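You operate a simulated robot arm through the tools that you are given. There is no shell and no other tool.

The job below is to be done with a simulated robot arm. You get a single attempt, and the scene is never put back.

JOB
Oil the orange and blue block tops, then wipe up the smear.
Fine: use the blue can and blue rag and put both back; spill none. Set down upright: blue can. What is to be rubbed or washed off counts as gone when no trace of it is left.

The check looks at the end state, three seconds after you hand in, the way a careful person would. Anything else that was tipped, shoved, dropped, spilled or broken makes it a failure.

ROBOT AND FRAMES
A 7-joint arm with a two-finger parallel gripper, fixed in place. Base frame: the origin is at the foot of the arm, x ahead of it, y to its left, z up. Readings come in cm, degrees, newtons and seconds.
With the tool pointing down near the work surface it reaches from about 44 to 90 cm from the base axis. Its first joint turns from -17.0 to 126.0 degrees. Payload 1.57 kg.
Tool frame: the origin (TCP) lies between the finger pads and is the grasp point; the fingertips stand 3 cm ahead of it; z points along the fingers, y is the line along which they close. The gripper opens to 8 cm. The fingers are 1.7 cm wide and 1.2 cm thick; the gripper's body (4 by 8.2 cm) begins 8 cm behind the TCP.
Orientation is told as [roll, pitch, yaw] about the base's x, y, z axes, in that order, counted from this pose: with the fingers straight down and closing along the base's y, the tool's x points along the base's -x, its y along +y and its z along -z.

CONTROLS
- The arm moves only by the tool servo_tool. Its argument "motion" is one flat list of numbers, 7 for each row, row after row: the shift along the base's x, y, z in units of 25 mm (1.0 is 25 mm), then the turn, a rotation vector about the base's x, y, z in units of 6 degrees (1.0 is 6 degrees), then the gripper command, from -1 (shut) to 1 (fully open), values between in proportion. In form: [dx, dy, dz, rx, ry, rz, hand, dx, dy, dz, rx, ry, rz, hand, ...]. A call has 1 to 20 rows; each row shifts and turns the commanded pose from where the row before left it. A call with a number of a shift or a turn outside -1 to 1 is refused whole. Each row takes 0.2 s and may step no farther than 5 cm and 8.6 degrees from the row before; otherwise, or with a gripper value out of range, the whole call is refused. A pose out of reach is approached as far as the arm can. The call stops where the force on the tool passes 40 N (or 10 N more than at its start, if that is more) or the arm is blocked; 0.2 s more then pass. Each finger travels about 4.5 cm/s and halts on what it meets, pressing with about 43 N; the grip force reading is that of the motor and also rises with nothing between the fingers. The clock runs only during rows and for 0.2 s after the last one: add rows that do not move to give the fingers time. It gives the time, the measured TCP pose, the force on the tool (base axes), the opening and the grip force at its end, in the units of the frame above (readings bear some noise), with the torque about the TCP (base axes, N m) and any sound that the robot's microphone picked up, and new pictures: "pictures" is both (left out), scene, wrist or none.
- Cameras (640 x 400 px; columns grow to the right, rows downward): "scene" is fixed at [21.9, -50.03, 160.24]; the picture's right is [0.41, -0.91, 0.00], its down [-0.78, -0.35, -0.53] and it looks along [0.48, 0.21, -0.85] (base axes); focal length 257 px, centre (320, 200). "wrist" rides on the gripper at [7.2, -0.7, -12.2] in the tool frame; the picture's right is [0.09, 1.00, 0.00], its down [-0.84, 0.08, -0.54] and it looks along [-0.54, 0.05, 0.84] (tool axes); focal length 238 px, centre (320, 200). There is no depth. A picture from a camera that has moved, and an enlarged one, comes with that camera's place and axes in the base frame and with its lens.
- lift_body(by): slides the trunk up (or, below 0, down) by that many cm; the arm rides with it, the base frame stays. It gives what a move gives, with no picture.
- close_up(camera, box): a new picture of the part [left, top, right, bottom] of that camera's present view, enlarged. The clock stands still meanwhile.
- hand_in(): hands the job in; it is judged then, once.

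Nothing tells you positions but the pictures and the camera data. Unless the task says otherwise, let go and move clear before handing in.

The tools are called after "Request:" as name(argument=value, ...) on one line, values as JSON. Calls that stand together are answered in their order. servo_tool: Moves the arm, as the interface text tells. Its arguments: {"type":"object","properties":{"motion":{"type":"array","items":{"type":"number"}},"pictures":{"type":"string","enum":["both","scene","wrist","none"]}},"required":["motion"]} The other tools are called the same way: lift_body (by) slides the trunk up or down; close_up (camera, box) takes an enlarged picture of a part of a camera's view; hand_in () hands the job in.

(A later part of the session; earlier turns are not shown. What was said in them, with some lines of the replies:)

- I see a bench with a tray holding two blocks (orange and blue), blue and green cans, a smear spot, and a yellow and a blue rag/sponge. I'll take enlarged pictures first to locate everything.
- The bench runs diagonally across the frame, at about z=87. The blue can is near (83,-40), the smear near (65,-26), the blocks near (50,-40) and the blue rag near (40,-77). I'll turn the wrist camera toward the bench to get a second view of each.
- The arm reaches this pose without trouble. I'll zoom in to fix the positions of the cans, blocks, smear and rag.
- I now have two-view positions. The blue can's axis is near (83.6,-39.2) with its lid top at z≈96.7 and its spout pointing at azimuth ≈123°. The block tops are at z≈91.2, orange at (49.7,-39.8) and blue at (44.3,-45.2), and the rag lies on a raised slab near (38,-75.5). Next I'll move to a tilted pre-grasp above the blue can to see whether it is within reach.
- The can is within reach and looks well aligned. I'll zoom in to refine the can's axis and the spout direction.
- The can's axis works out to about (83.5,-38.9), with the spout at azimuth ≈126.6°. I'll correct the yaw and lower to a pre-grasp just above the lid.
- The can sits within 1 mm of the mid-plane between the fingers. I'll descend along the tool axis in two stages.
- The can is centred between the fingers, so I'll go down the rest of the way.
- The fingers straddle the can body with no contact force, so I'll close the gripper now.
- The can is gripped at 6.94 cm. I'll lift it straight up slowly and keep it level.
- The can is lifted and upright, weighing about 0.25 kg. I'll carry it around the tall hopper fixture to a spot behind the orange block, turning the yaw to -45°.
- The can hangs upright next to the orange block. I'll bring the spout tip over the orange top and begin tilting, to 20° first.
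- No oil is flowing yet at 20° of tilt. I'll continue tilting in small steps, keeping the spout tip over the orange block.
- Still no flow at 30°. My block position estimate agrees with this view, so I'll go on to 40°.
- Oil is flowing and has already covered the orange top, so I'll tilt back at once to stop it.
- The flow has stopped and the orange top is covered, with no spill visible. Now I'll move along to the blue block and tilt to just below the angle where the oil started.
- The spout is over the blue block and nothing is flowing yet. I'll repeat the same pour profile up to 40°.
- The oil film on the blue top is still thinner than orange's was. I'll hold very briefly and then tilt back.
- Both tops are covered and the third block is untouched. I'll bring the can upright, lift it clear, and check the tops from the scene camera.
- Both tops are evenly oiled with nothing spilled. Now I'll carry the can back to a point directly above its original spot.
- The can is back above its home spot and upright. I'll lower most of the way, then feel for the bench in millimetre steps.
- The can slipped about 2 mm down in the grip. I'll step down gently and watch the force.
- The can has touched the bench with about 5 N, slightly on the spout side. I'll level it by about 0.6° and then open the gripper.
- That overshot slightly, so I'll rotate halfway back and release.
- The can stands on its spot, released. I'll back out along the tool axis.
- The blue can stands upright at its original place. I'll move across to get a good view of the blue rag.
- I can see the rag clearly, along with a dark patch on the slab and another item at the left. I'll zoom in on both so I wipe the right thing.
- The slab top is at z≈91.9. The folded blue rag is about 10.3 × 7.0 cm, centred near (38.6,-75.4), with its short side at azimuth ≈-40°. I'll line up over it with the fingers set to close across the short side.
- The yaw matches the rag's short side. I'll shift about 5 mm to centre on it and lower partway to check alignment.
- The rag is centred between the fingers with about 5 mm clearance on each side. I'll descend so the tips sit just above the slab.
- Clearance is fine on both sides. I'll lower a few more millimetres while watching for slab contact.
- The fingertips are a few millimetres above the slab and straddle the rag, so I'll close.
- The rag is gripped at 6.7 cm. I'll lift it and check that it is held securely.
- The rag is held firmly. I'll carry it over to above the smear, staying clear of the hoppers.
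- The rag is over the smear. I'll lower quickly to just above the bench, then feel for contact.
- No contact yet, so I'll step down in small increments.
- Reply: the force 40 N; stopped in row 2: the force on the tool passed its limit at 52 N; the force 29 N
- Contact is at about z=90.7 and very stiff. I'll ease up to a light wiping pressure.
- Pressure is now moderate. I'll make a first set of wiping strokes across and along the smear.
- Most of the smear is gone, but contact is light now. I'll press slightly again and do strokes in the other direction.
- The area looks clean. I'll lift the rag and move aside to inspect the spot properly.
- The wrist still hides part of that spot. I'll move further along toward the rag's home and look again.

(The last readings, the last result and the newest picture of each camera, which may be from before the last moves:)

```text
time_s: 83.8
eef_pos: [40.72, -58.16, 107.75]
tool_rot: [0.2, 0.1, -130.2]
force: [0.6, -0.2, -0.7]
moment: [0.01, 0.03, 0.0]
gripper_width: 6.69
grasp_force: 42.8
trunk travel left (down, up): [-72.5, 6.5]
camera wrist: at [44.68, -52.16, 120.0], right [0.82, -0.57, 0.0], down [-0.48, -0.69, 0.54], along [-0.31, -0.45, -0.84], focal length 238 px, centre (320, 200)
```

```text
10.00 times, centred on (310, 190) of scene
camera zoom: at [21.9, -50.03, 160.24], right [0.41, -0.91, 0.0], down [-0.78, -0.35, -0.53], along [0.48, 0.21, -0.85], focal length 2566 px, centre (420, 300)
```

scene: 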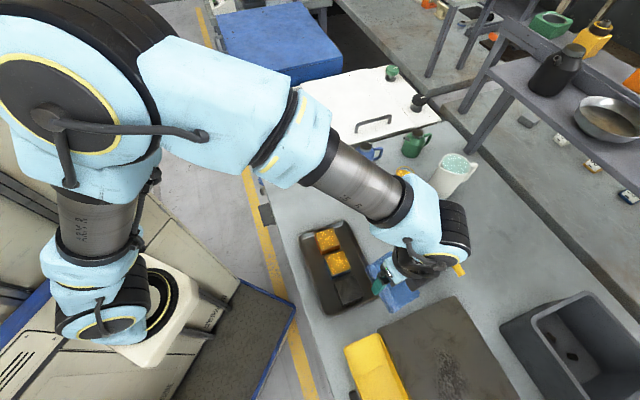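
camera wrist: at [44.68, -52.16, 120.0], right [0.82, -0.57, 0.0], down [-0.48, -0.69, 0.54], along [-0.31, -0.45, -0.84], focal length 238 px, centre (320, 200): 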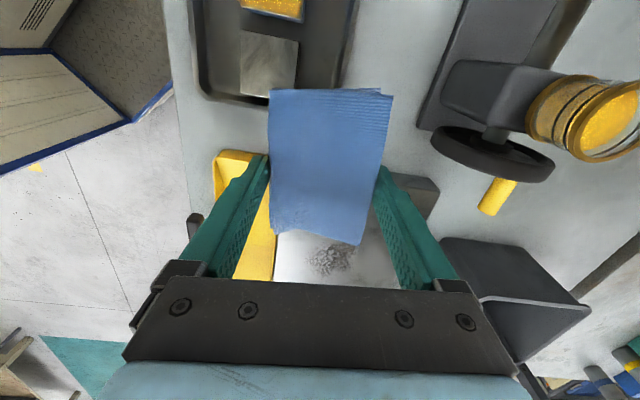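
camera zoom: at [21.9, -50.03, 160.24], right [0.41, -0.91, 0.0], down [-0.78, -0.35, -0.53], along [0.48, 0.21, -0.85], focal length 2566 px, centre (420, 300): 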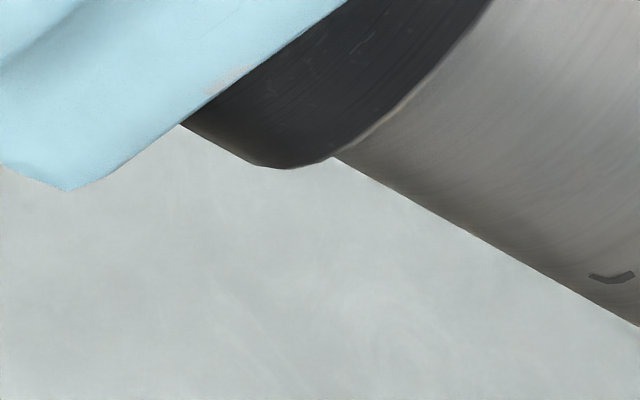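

The arm hides part of the spot from here too. Before putting the rag back, I'll go back above the spot at a higher height to confirm nothing is left.

Request:
servo_tool(motion=[0.4, 0.5, 0.215, 0, 0, 0, -1, 0.68, 0.904, 0.215, 0, 0, 0, -1, 0.68, 0.904, 0.215, 0, 0, 0, -1, 0.68, 0.904, 0.215, 0, 0, 0, -1, 0.68, 0.904, 0.215, 0, 0, 0, -1, 0.68, 0.904, 0.215, 0, 0, 0, -1, 0.68, 0.904, 0.215, 0, 0, 0, -1, 0.68, 0.904, 0.215, 0, 0, 0, -1, 0.68, 0.904, 0.215, 0, 0, 0, -1, 0.68, 0.904, 0.215, 0, 0, 0, -1, 0.68, 0.904, 0.215, 0, 0, 0, -1, 0.68, 0.904, 0.215, 0, 0, 0, -1, 0.68, 0.904, 0.215, 0, 0, 0, -1, 0.68, 0.904, 0.215, 0, 0, 0, -1, 0.68, 0.904, 0.215, 0, 0, 0, -1, 0.68, 0.904, 0.215, 0, 0, 0, -1, 0, 0, 0, 0, 0, 0, -1])

Request:
close_up(camera="scene", box=[265, 150, 365, 230])

Request:
close_up(camera="scene", box=[285, 170, 335, 210])

Request:
close_up(camera="wrist", box=[220, 0, 420, 120])

```text
time_s: 87.4
eef_pos: [67.29, -22.93, 116.57]
tool_rot: [0.3, 0.1, -130.1]
force: [0.1, -0.4, -0.9]
moment: [0.0, 0.02, 0.05]
gripper_width: 6.7
grasp_force: 43.0
trunk travel left (down, up): [-72.5, 6.5]
camera wrist: at [71.36, -17.15, 128.74], right [0.82, -0.57, 0.0], down [-0.48, -0.69, 0.54], along [-0.31, -0.45, -0.84], focal length 238 px, centre (320, 200)
```

scene: 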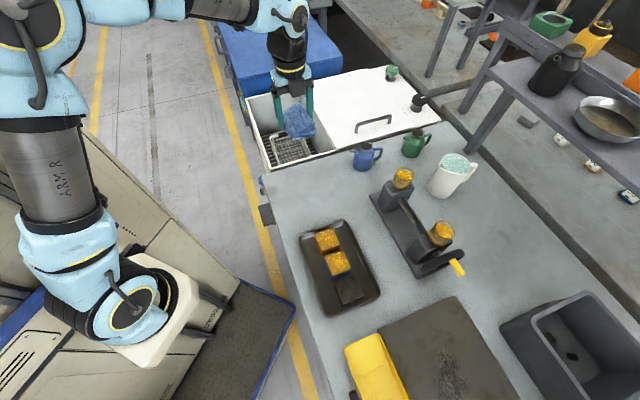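
wrist: 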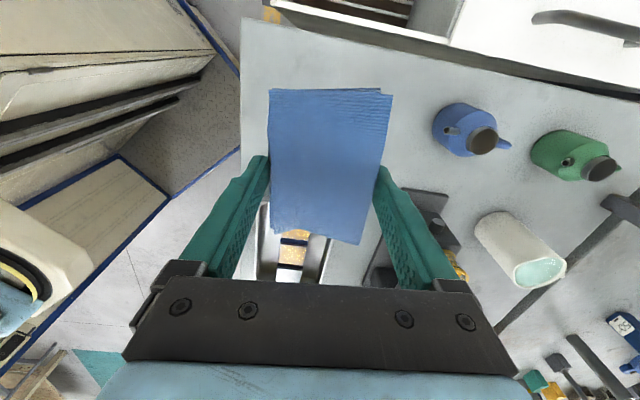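

```text
5.00 times, centred on (315, 190) of scene
camera zoom: at [21.9, -50.03, 160.24], right [0.41, -0.91, 0.0], down [-0.78, -0.35, -0.53], along [0.48, 0.21, -0.85], focal length 1283 px, centre (345, 250)
```

zoom: 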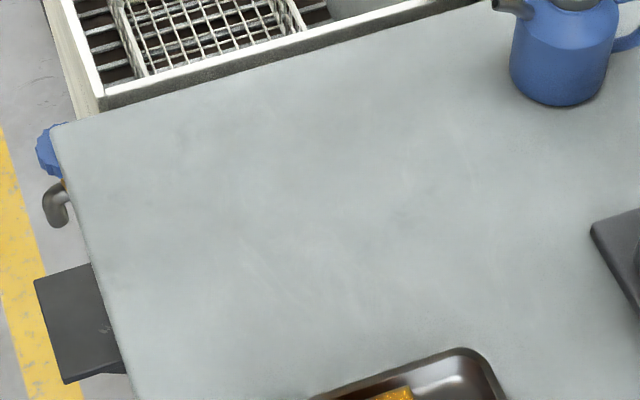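

```text
10.00 times, centred on (310, 190) of scene
camera zoom: at [21.9, -50.03, 160.24], right [0.41, -0.91, 0.0], down [-0.78, -0.35, -0.53], along [0.48, 0.21, -0.85], focal length 2566 px, centre (420, 300)
```

zoom: 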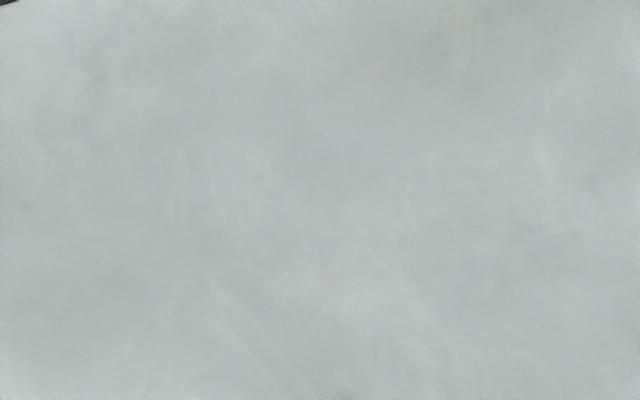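

```text
3.20 times, centred on (320, 60) of wrist
camera zoom: at [71.36, -17.15, 128.74], right [0.82, -0.57, 0.0], down [-0.48, -0.69, 0.54], along [-0.31, -0.45, -0.84], focal length 763 px, centre (320, 648)
```

zoom: 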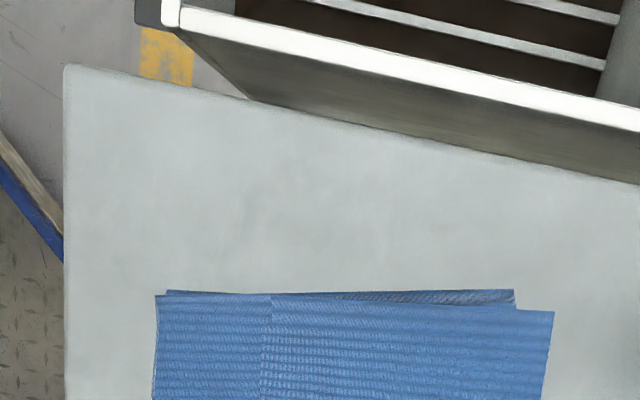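

The scene view shows no trace. I'll compare against an untouched piece of bench to be sure the faint mottling is just its texture.

Request:
close_up(camera="scene", box=[325, 180, 375, 220])

Request:
close_up(camera="scene", box=[290, 172, 315, 192])

Request:
close_up(camera="scene", box=[300, 185, 330, 209])

```text
10.00 times, centred on (350, 200) of scene
camera zoom: at [21.9, -50.03, 160.24], right [0.41, -0.91, 0.0], down [-0.78, -0.35, -0.53], along [0.48, 0.21, -0.85], focal length 2566 px, centre (20, 200)
```

zoom: 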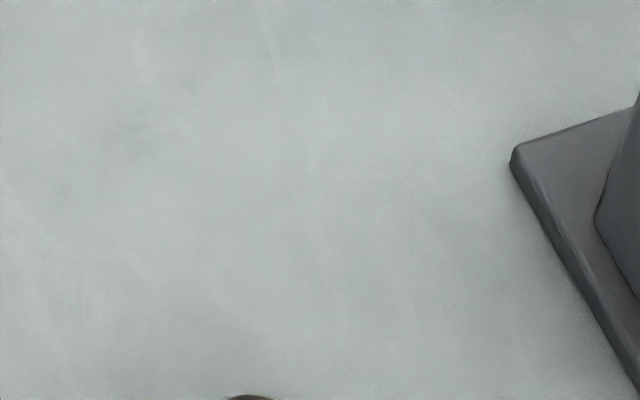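

```text
16.00 times, centred on (302, 182) of scene
camera zoom: at [21.9, -50.03, 160.24], right [0.41, -0.91, 0.0], down [-0.78, -0.35, -0.53], along [0.48, 0.21, -0.85], focal length 4106 px, centre (600, 488)
```

zoom: 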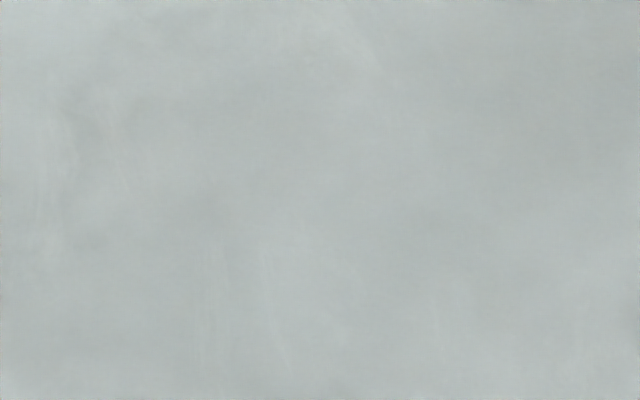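

```text
16.00 times, centred on (315, 197) of scene
camera zoom: at [21.9, -50.03, 160.24], right [0.41, -0.91, 0.0], down [-0.78, -0.35, -0.53], along [0.48, 0.21, -0.85], focal length 4106 px, centre (400, 248)
```

zoom: 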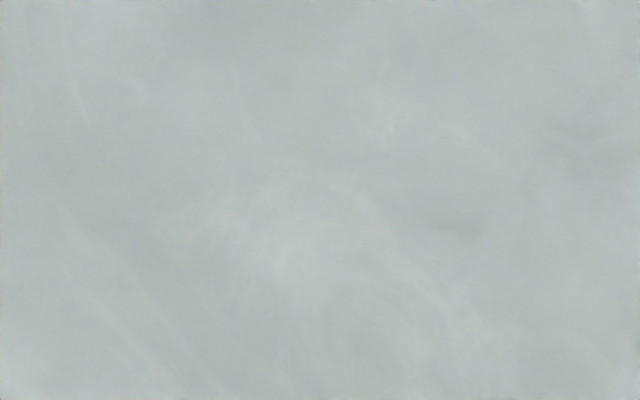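

The smear is completely gone and the mottling matches the rest of the bench. I'll carry the rag back to its slab.

Request:
servo_tool(motion=[-0.77, -0.837, -0.138, -0.04, 0, 0, -1, -0.77, -0.837, -0.138, 0, 0, 0, -1, -0.77, -0.837, -0.138, 0, 0, 0, -1, -0.77, -0.837, -0.138, 0, 0, 0, -1, -0.77, -0.837, -0.138, 0, 0, 0, -1, -0.77, -0.837, -0.138, 0, 0, 0, -1, -0.77, -0.837, -0.138, 0, 0, 0, -1, -0.77, -0.837, -0.138, 0, 0, 0, -1, -0.77, -0.837, -0.138, 0, 0, 0, -1, -0.77, -0.837, -0.138, 0, 0, 0, -1, -0.77, -0.837, -0.138, 0, 0, 0, -1, -0.77, -0.837, -0.138, 0, 0, 0, -1, -0.77, -0.837, -0.138, 0, 0, 0, -1], pictures="none")

Request:
servo_tool(motion=[-0.12, -0.835, -0.147, 0, 0, 0, -1, -0.12, -0.835, -0.147, 0, 0, 0, -1, -0.12, -0.835, -0.147, 0, 0, 0, -1, -0.12, -0.835, -0.147, 0, 0, 0, -1, -0.12, -0.835, -0.147, 0, 0, 0, -1, -0.12, -0.835, -0.147, 0, 0, 0, -1, -0.12, -0.835, -0.147, 0, 0, 0, -1, -0.12, -0.835, -0.147, 0, 0, 0, -1, -0.12, -0.835, -0.147, 0, 0, 0, -1, -0.12, -0.835, -0.147, 0, 0, 0, -1, -0.12, -0.835, -0.147, 0, 0, 0, -1, -0.12, -0.835, -0.147, 0, 0, 0, -1, 0, 0, 0, 0, 0, 0, -1])

Request:
close_up(camera="wrist", box=[220, 80, 420, 260])

```text
time_s: 90.2
eef_pos: [42.16, -49.96, 111.94]
tool_rot: [0.3, -0.1, -130.1]
force: [0.1, 0.3, -0.3]
moment: [-0.03, 0.0, -0.01]
gripper_width: 6.69
grasp_force: 43.1
trunk travel left (down, up): [-72.5, 6.5]
```

```text
time_s: 93.0
eef_pos: [38.7, -75.22, 107.44]
tool_rot: [0.4, -0.1, -130.1]
force: [-0.8, 0.3, -0.7]
moment: [0.0, -0.01, 0.02]
gripper_width: 6.68
grasp_force: 43.2
trunk travel left (down, up): [-72.5, 6.5]
camera wrist: at [42.69, -69.28, 119.68], right [0.82, -0.57, 0.01], down [-0.48, -0.69, 0.54], along [-0.31, -0.45, -0.84], focal length 238 px, centre (320, 200)
```

scene: 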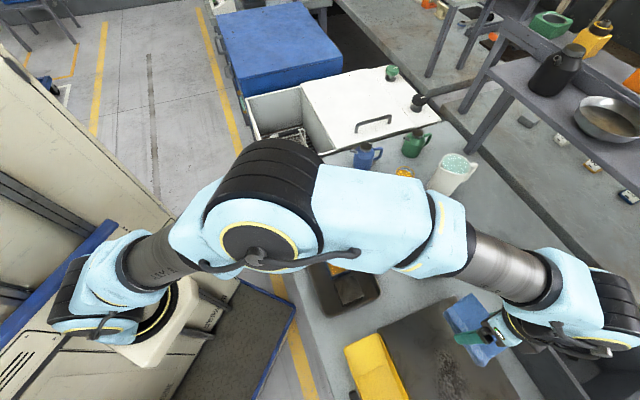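
wrist: 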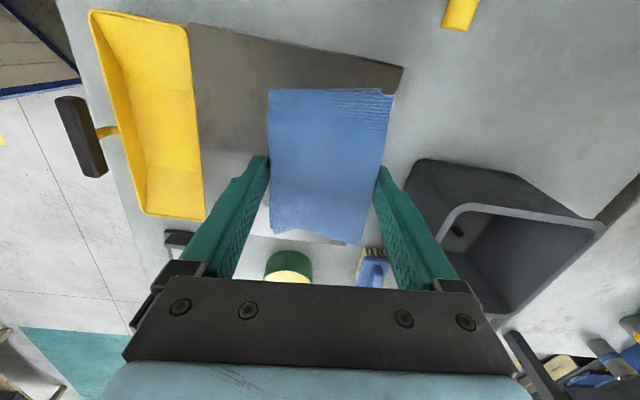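

```text
2.22 times, centred on (320, 170) of wrist
camera zoom: at [42.69, -69.28, 119.68], right [0.82, -0.57, 0.01], down [-0.48, -0.69, 0.54], along [-0.31, -0.45, -0.84], focal length 530 px, centre (320, 267)
```

zoom: 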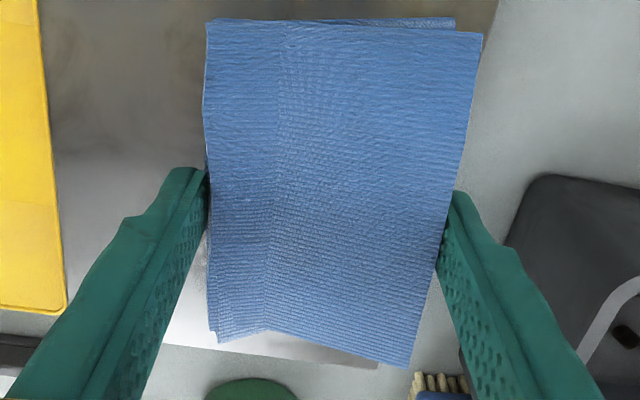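

The rag is back above its spot, offset by a few millimetres with a tiny roll. I'll correct both before lowering.

Request:
servo_tool(motion=[-0.1, 0.04, 0.06, 0.05, 0.034, 0, -1, 0, 0, 0, 0, 0, 0, -1, 0, 0, 0, 0, 0, 0, -1], pictures="wrist")

Request:
close_up(camera="wrist", box=[220, 80, 420, 260])

Request:
servo_tool(motion=[0, 0, 0, 0, 0, 0, -1], pictures="none")

```text
time_s: 93.8
eef_pos: [38.32, -75.14, 107.67]
tool_rot: [0.1, 0.0, -130.1]
force: [-0.1, 0.1, -0.1]
moment: [0.02, 0.01, 0.03]
gripper_width: 6.71
grasp_force: 43.1
trunk travel left (down, up): [-72.5, 6.5]
camera wrist: at [42.46, -69.22, 119.78], right [0.82, -0.57, 0.0], down [-0.48, -0.69, 0.54], along [-0.31, -0.45, -0.84], focal length 238 px, centre (320, 200)
```

wrist: 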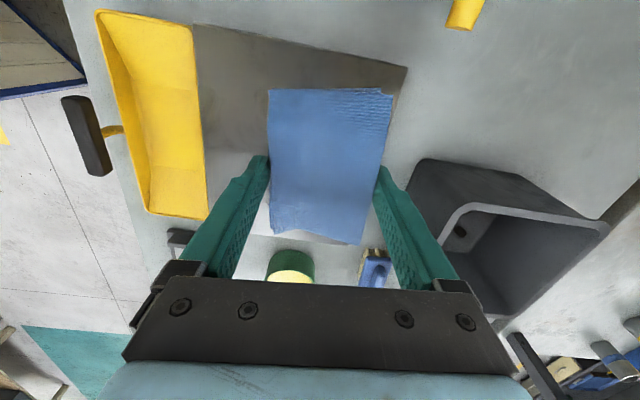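

```text
2.22 times, centred on (320, 170) of wrist
camera zoom: at [42.46, -69.22, 119.78], right [0.82, -0.57, 0.0], down [-0.48, -0.69, 0.54], along [-0.31, -0.45, -0.84], focal length 530 px, centre (320, 267)
```

zoom: 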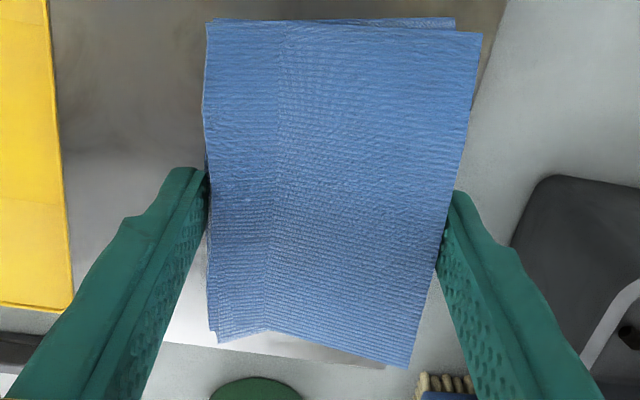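

```text
time_s: 94.2
eef_pos: [38.42, -75.13, 107.58]
tool_rot: [0.2, -0.1, -130.0]
force: [0.6, 0.6, -0.1]
moment: [-0.03, -0.02, -0.02]
gripper_width: 6.69
grasp_force: 43.4
trunk travel left (down, up): [-72.5, 6.5]
```

The view now matches the one right after the first lift. I'll lower the rag toward the slab.

Request:
servo_tool(motion=[0, 0, -0.4, 0, 0, 0, -1, 0, 0, -0.6, 0, 0, 0, -1, 0, 0, -0.6, 0, 0, 0, -1, 0, 0, -0.6, 0, 0, 0, -1, 0, 0, -0.6, 0, 0, 0, -1, 0, 0, -0.6, 0, 0, 0, -1, 0, 0, -0.6, 0, 0, 0, -1, 0, 0, -0.4, 0, 0, 0, -1, 0, 0, -0.25, 0, 0, 0, -1, 0, 0, 0, 0, 0, 0, -1])

Request:
servo_tool(motion=[0, 0, -0.06, 0, 0, 0, -1, 0, 0, 0, 0, 0, 0, -1], pictures="none")

Request:
servo_tool(motion=[0, 0, -0.04, 0, 0, 0, -1, 0, 0, 0, 0, 0, 0, -1], pictures="none")

```text
time_s: 96.4
eef_pos: [38.29, -74.98, 95.88]
tool_rot: [0.1, 0.0, -130.2]
force: [0.9, 0.0, 0.0]
moment: [0.01, 0.01, 0.02]
gripper_width: 6.67
grasp_force: 42.9
trunk travel left (down, up): [-72.5, 6.5]
camera wrist: at [42.38, -69.12, 108.09], right [0.82, -0.57, 0.0], down [-0.48, -0.69, 0.54], along [-0.31, -0.45, -0.84], focal length 238 px, centre (320, 200)
```

scene: 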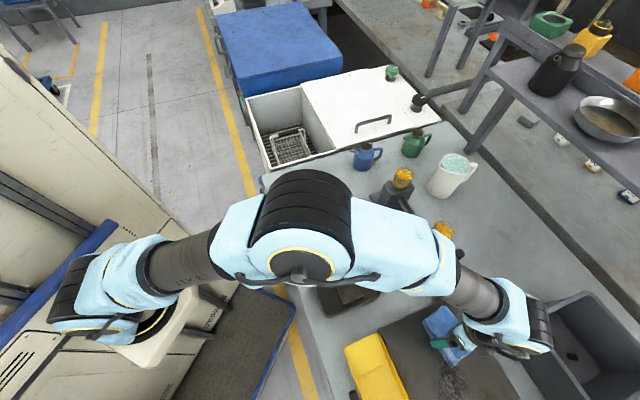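
wrist: 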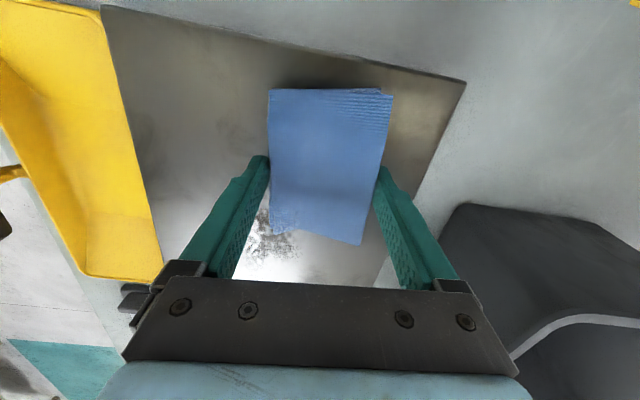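

```text
time_s: 97.0
eef_pos: [38.4, -75.06, 95.77]
tool_rot: [0.0, 0.0, -130.1]
force: [-0.4, 0.1, -0.4]
moment: [0.02, 0.03, 0.03]
gripper_width: 6.67
grasp_force: 43.2
trunk travel left (down, up): [-72.5, 6.5]
```

```text
time_s: 97.6
eef_pos: [38.35, -74.97, 95.72]
tool_rot: [0.1, 0.1, -130.1]
force: [-0.9, 0.4, -1.5]
moment: [-0.03, 0.0, 0.01]
gripper_width: 6.65
grasp_force: 43.2
trunk travel left (down, up): [-72.5, 6.5]
```

Request:
servo_tool(motion=[0, 0, -0.06, 0, 0, 0, -1, 0, 0, 0, 0, 0, 0, -1], pictures="none")

Request:
servo_tool(motion=[0, 0, -0.05, 0, 0, 0, -1, 0, 0, 0, 0, 0, 0, -1], pictures="none")

Request:
servo_tool(motion=[0, 0, -0.04, 0, 0, 0, -1, 0, 0, 0, 0, 0, 0, -1], pictures="none")

```text
time_s: 98.2
eef_pos: [38.29, -74.95, 95.5]
tool_rot: [0.1, 0.0, -130.1]
force: [0.6, 0.5, -0.1]
moment: [0.02, -0.03, 0.0]
gripper_width: 6.68
grasp_force: 42.8
trunk travel left (down, up): [-72.5, 6.5]
```

```text
time_s: 98.8
eef_pos: [38.29, -75.05, 95.42]
tool_rot: [0.1, 0.0, -130.1]
force: [-1.0, -0.1, -0.1]
moment: [-0.02, 0.01, -0.03]
gripper_width: 6.66
grasp_force: 42.7
trunk travel left (down, up): [-72.5, 6.5]
```

```text
time_s: 99.4
eef_pos: [38.38, -75.13, 95.42]
tool_rot: [0.2, 0.0, -130.2]
force: [0.4, -0.2, -0.8]
moment: [0.04, -0.01, -0.01]
gripper_width: 6.68
grasp_force: 42.8
trunk travel left (down, up): [-72.5, 6.5]
```

Request:
servo_tool(motion=[0, 0, -0.04, 0, 0, 0, -1, 0, 0, 0, 0, 0, 0, -1], pictures="none")

Request:
servo_tool(motion=[0, 0, -0.03, 0, 0, 0, -1, 0, 0, 0, 0, 0, 0, -1], pictures="none")

```text
time_s: 100.0
eef_pos: [38.4, -75.15, 95.21]
tool_rot: [0.2, -0.1, -130.0]
force: [-0.3, -0.4, -0.5]
moment: [-0.01, 0.0, -0.02]
gripper_width: 6.68
grasp_force: 43.2
trunk travel left (down, up): [-72.5, 6.5]
```

```text
time_s: 100.6
eef_pos: [38.25, -75.09, 95.11]
tool_rot: [0.2, -0.1, -130.0]
force: [0.9, -0.5, 0.4]
moment: [0.09, -0.02, -0.03]
gripper_width: 6.71
grasp_force: 43.8
trunk travel left (down, up): [-72.5, 6.5]
```

First contact is at the same height as the original grasp, so I'll release the rag.

Request:
servo_tool(motion=[0, 0, 0, 0, 0, 0, 0.75, 0, 0, 0, 0, 0, 0, 0.9, 0, 0, 0, 0, 0, 0, 1, 0, 0, 0, 0, 0, 0, 1, 0, 0, 0, 0, 0, 0, 1])

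Request:
close_up(camera="wrist", box=[220, 80, 420, 260])

```text
time_s: 101.8
eef_pos: [38.3, -75.0, 95.14]
tool_rot: [0.1, 0.1, -130.1]
force: [1.0, 0.0, 0.4]
moment: [0.02, 0.02, -0.01]
gripper_width: 8.0
grasp_force: 0.0
trunk travel left (down, up): [-72.5, 6.5]
camera wrist: at [42.42, -69.19, 107.33], right [0.82, -0.57, 0.0], down [-0.48, -0.69, 0.54], along [-0.31, -0.45, -0.84], focal length 238 px, centre (320, 200)
```

scene: 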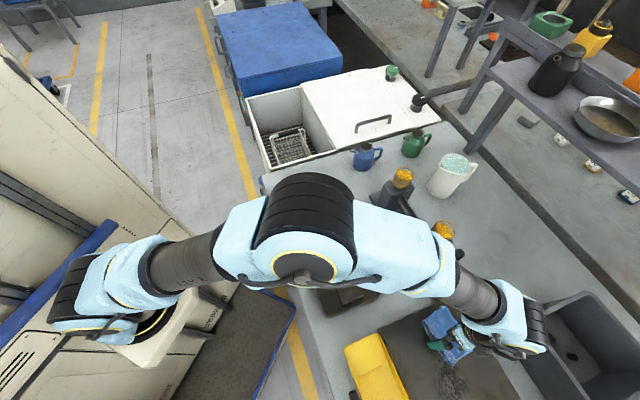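
wrist: 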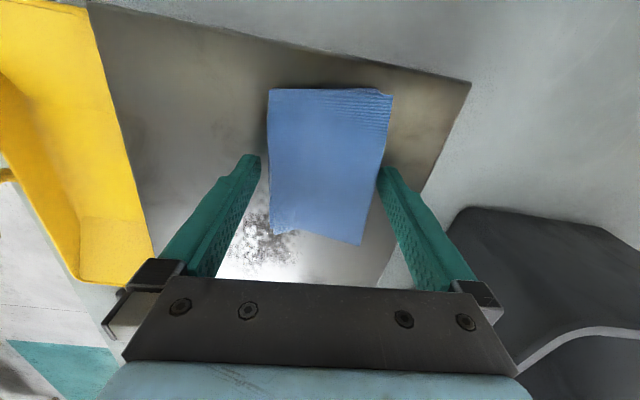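

```text
2.22 times, centred on (320, 170) of wrist
camera zoom: at [42.42, -69.19, 107.33], right [0.82, -0.57, 0.0], down [-0.48, -0.69, 0.54], along [-0.31, -0.45, -0.84], focal length 530 px, centre (320, 267)
```

zoom: 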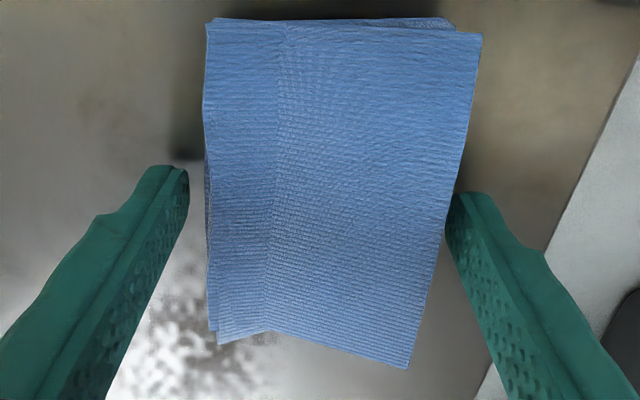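

The rag lies back in place. I'll lift straight up and move clear.

Request:
servo_tool(motion=[0, 0, 0.2, 0, 0, 0, 1, 0, 0, 0.4, 0, 0, 0, 1, 0, 0, 0.6, 0, 0, 0, 1, 0, 0, 0.7, 0, 0, 0, 1, 0, 0, 0.8, 0, 0, 0, 1, 0, 0, 0.8, 0, 0, 0, 1, 0, 0, 0.8, 0, 0, 0, 1, 0, 0, 0.8, 0, 0, 0, 1])

Request:
servo_tool(motion=[0.12, 0.835, 0.1, 0, 0, 0.7, 1, 0.12, 0.835, 0.1, 0, 0, 0.7, 1, 0.12, 0.835, 0.1, 0, 0, 0.7, 1, 0.12, 0.835, 0.1, 0, 0, 0.7, 1, 0.12, 0.835, 0.1, 0, 0, 0.7, 1, 0.12, 0.835, 0.1, 0, 0, 0.7, 1, 0.12, 0.835, 0.1, 0, 0, 0.7, 1, 0.12, 0.835, 0.1, 0, 0, 0.7, 1, 0.12, 0.835, 0.1, 0, 0, 0.7, 1, 0.12, 0.835, 0.1, 0, 0, 0.7, 1, 0.12, 0.835, 0.1, 0, 0, 0.7, 1, 0.12, 0.835, 0.1, 0, 0, 0.7, 1], pictures="none")

Request:
servo_tool(motion=[0.3, 0.8, 0.2, 0, 0, 0.5, 1, 0.3, 0.8, 0.2, 0, 0, 0.5, 1, 0.3, 0.8, 0.2, 0, 0, 0.5, 1, 0.3, 0.8, 0.2, 0, 0, 0.5, 1, 0.3, 0.8, 0.2, 0, 0, 0.5, 1, 0.3, 0.8, 0.2, 0, 0, 0.5, 1, 0.3, 0.8, 0.2, 0, 0, 0.5, 1, 0.3, 0.8, 0.2, 0, 0, 0.5, 1, 0.2, 0.8, 0.2, 0, 0, 0.5, 1, 0.2, 0.8, 0.2, 0, 0, 0.5, 1, 0.2, 0.8, 0.2, 0, 0, 0.5, 1, 0.2, 0.8, 0.2, 0, 0, 0.5, 1, 0.2, 0.8, 0.1, 0, 0, 0.5, 1, 0.2, 0.8, 0, 0, 0, 0.5, 1, 0.2, 0.8, 0, 0, 0, 0.5, 1, 0.2, 0.8, 0, 0, 0, 0.5, 1, 0.2, 0.8, 0, 0, 0, 0.5, 1])

```text
time_s: 103.6
eef_pos: [38.15, -75.02, 107.85]
tool_rot: [0.1, 0.0, -130.0]
force: [-0.7, -1.2, 0.3]
moment: [0.02, -0.01, -0.02]
gripper_width: 8.0
grasp_force: 0.0
trunk travel left (down, up): [-72.5, 6.5]
camera wrist: at [42.38, -69.19, 120.09], right [0.82, -0.57, 0.0], down [-0.48, -0.69, 0.54], along [-0.31, -0.45, -0.84], focal length 238 px, centre (320, 200)
```

scene: 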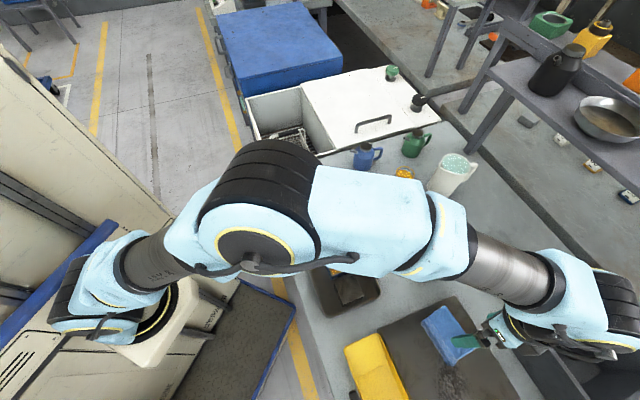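
wrist: 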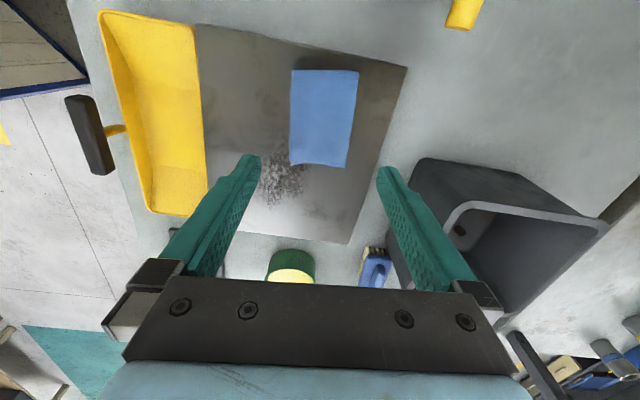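

```text
time_s: 106.2
eef_pos: [41.92, -49.98, 110.84]
tool_rot: [0.0, 0.0, -79.6]
force: [-0.9, -0.8, -0.8]
moment: [0.01, 0.02, 0.03]
gripper_width: 7.99
grasp_force: 0.0
trunk travel left (down, up): [-72.5, 6.5]
```

```text
time_s: 109.8
eef_pos: [52.44, -16.06, 117.2]
tool_rot: [0.1, 0.1, -28.7]
force: [-0.4, -0.6, 0.4]
moment: [0.0, 0.01, 0.02]
gripper_width: 8.02
grasp_force: 0.0
trunk travel left (down, up): [-72.5, 6.5]
camera wrist: at [45.72, -13.26, 129.37], right [0.4, 0.92, 0.0], down [0.77, -0.33, 0.54], along [0.5, -0.21, -0.84], focal length 238 px, centre (320, 200)
```

scene: 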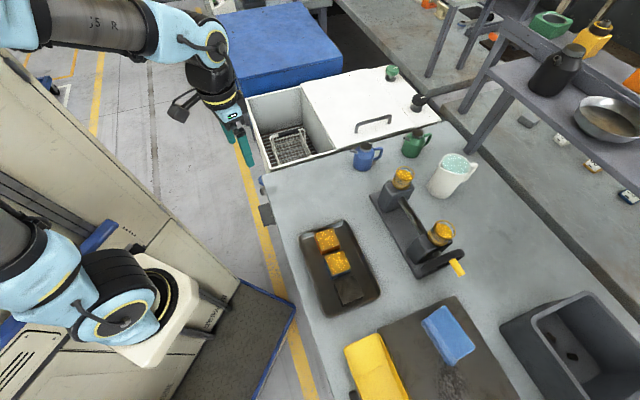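
wrist: 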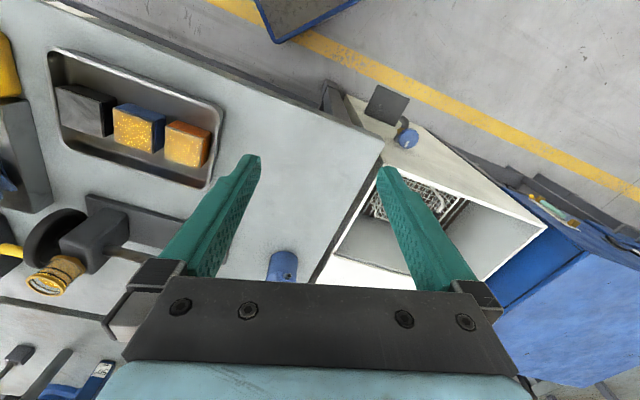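

The arm is clear of everything. I'll do a final check of the blocks, tray, can, rag and wiped area.

Request:
close_up(camera="scene", box=[290, 210, 390, 310])

Request:
close_up(camera="scene", box=[320, 275, 520, 400])

Request:
close_up(camera="scene", box=[340, 125, 440, 187])

Request:
close_up(camera="wrist", box=[180, 60, 400, 200])

Request:
close_up(camera="wrist", box=[40, 40, 240, 200])

Request:
close_up(camera="scene", box=[265, 150, 365, 230])

```text
4.00 times, centred on (340, 260) of scene
camera zoom: at [21.9, -50.03, 160.24], right [0.41, -0.91, 0.0], down [-0.78, -0.35, -0.53], along [0.48, 0.21, -0.85], focal length 1026 px, centre (240, -40)
```

zoom: 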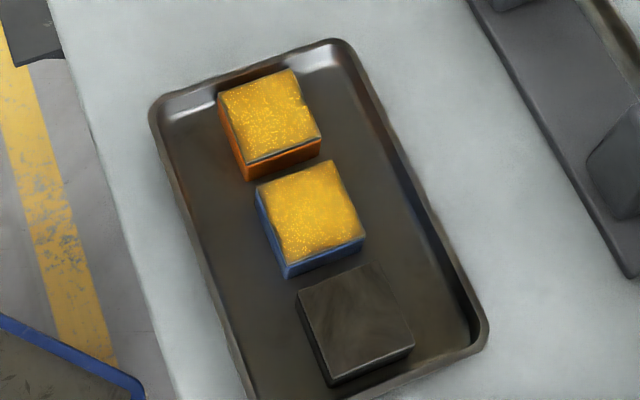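

```text
3.20 times, centred on (420, 338) of scene
camera zoom: at [21.9, -50.03, 160.24], right [0.41, -0.91, 0.0], down [-0.78, -0.35, -0.53], along [0.48, 0.21, -0.85], focal length 821 px, centre (0, -240)
```

zoom: 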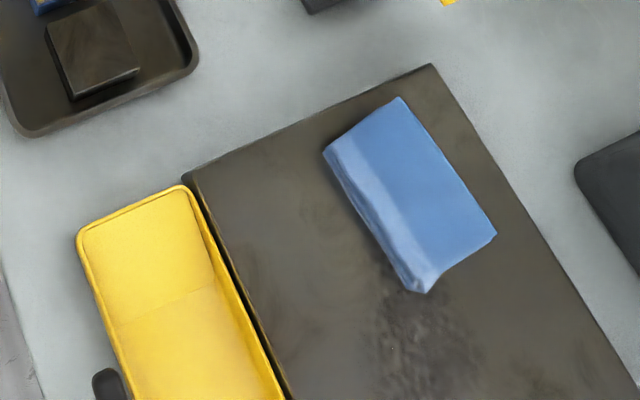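

```text
6.40 times, centred on (390, 156) of scene
camera zoom: at [21.9, -50.03, 160.24], right [0.41, -0.91, 0.0], down [-0.78, -0.35, -0.53], along [0.48, 0.21, -0.85], focal length 1642 px, centre (-128, 482)
```

zoom: 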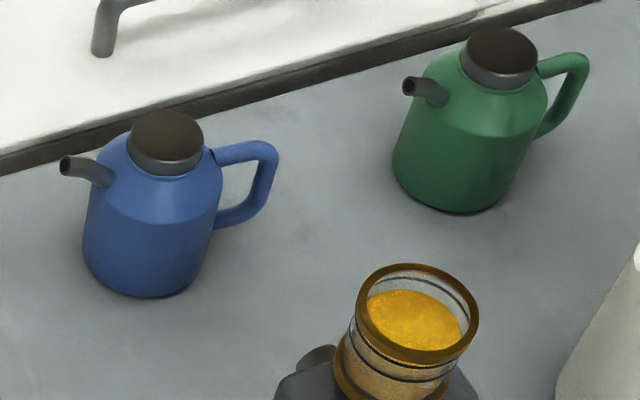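

```text
2.86 times, centred on (290, 130) of wrist
camera zoom: at [45.72, -13.26, 129.37], right [0.4, 0.92, 0.0], down [0.77, -0.33, 0.54], along [0.5, -0.21, -0.84], focal length 681 px, centre (406, 400)
```

zoom: 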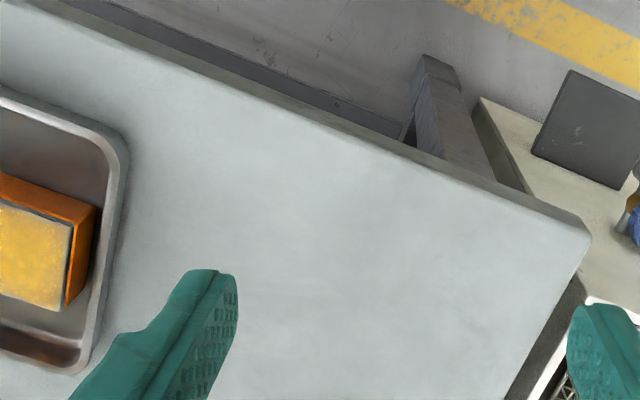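

```text
2.50 times, centred on (140, 120) of wrist
camera zoom: at [45.72, -13.26, 129.37], right [0.4, 0.92, 0.0], down [0.77, -0.33, 0.54], along [0.5, -0.21, -0.84], focal length 596 px, centre (770, 400)
```

zoom: 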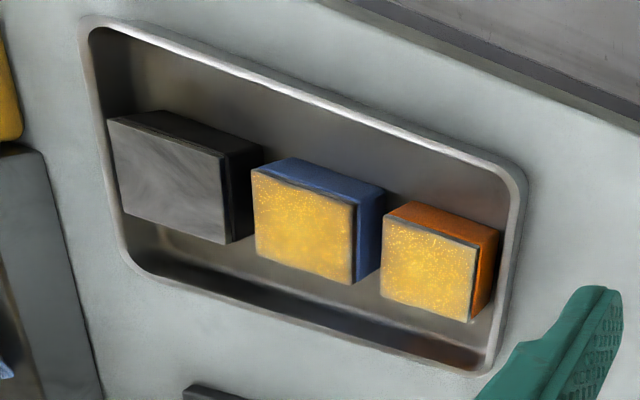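

```text
5.00 times, centred on (315, 190) of scene
camera zoom: at [21.9, -50.03, 160.24], right [0.41, -0.91, 0.0], down [-0.78, -0.35, -0.53], along [0.48, 0.21, -0.85], focal length 1283 px, centre (345, 250)
```

zoom: 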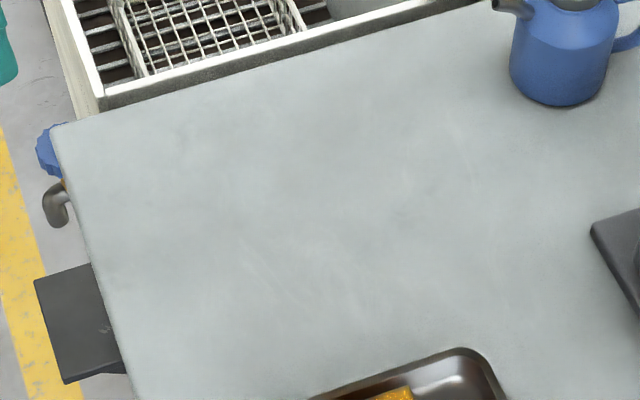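

The orange and blue tops are evenly oiled, with nothing spilled and the third block dry. The smear is gone without a trace, the blue can stands upright at its place, the blue rag lies where it was, and the arm is clear. I'm handing in.

Request:
hand_in()

```text
The job is handed in.
```

The job is done and handed in; the check's verdict hasn't come back. In the final pictures:

- **Blocks:** the orange and blue tops are fully covered with oil from the blue can. I saw no oil on the tray, the bench or the third block.
- **Smear:** no trace shows where it was, and the spot matches the untouched bench around it.
- **Blue can:** it stands upright on its original spot, turned about 4° on its axis because it slipped slightly in the grip.
- **Blue rag:** it lies back in its original place on the slab.

Nothing else looked moved or tipped, and the gripper is open and clear of the bench.

One thing went off plan. While lowering the rag onto the smear, the force reached 52 N and the arm stopped itself. I eased off and wiped at a light pressure, and saw no damage.
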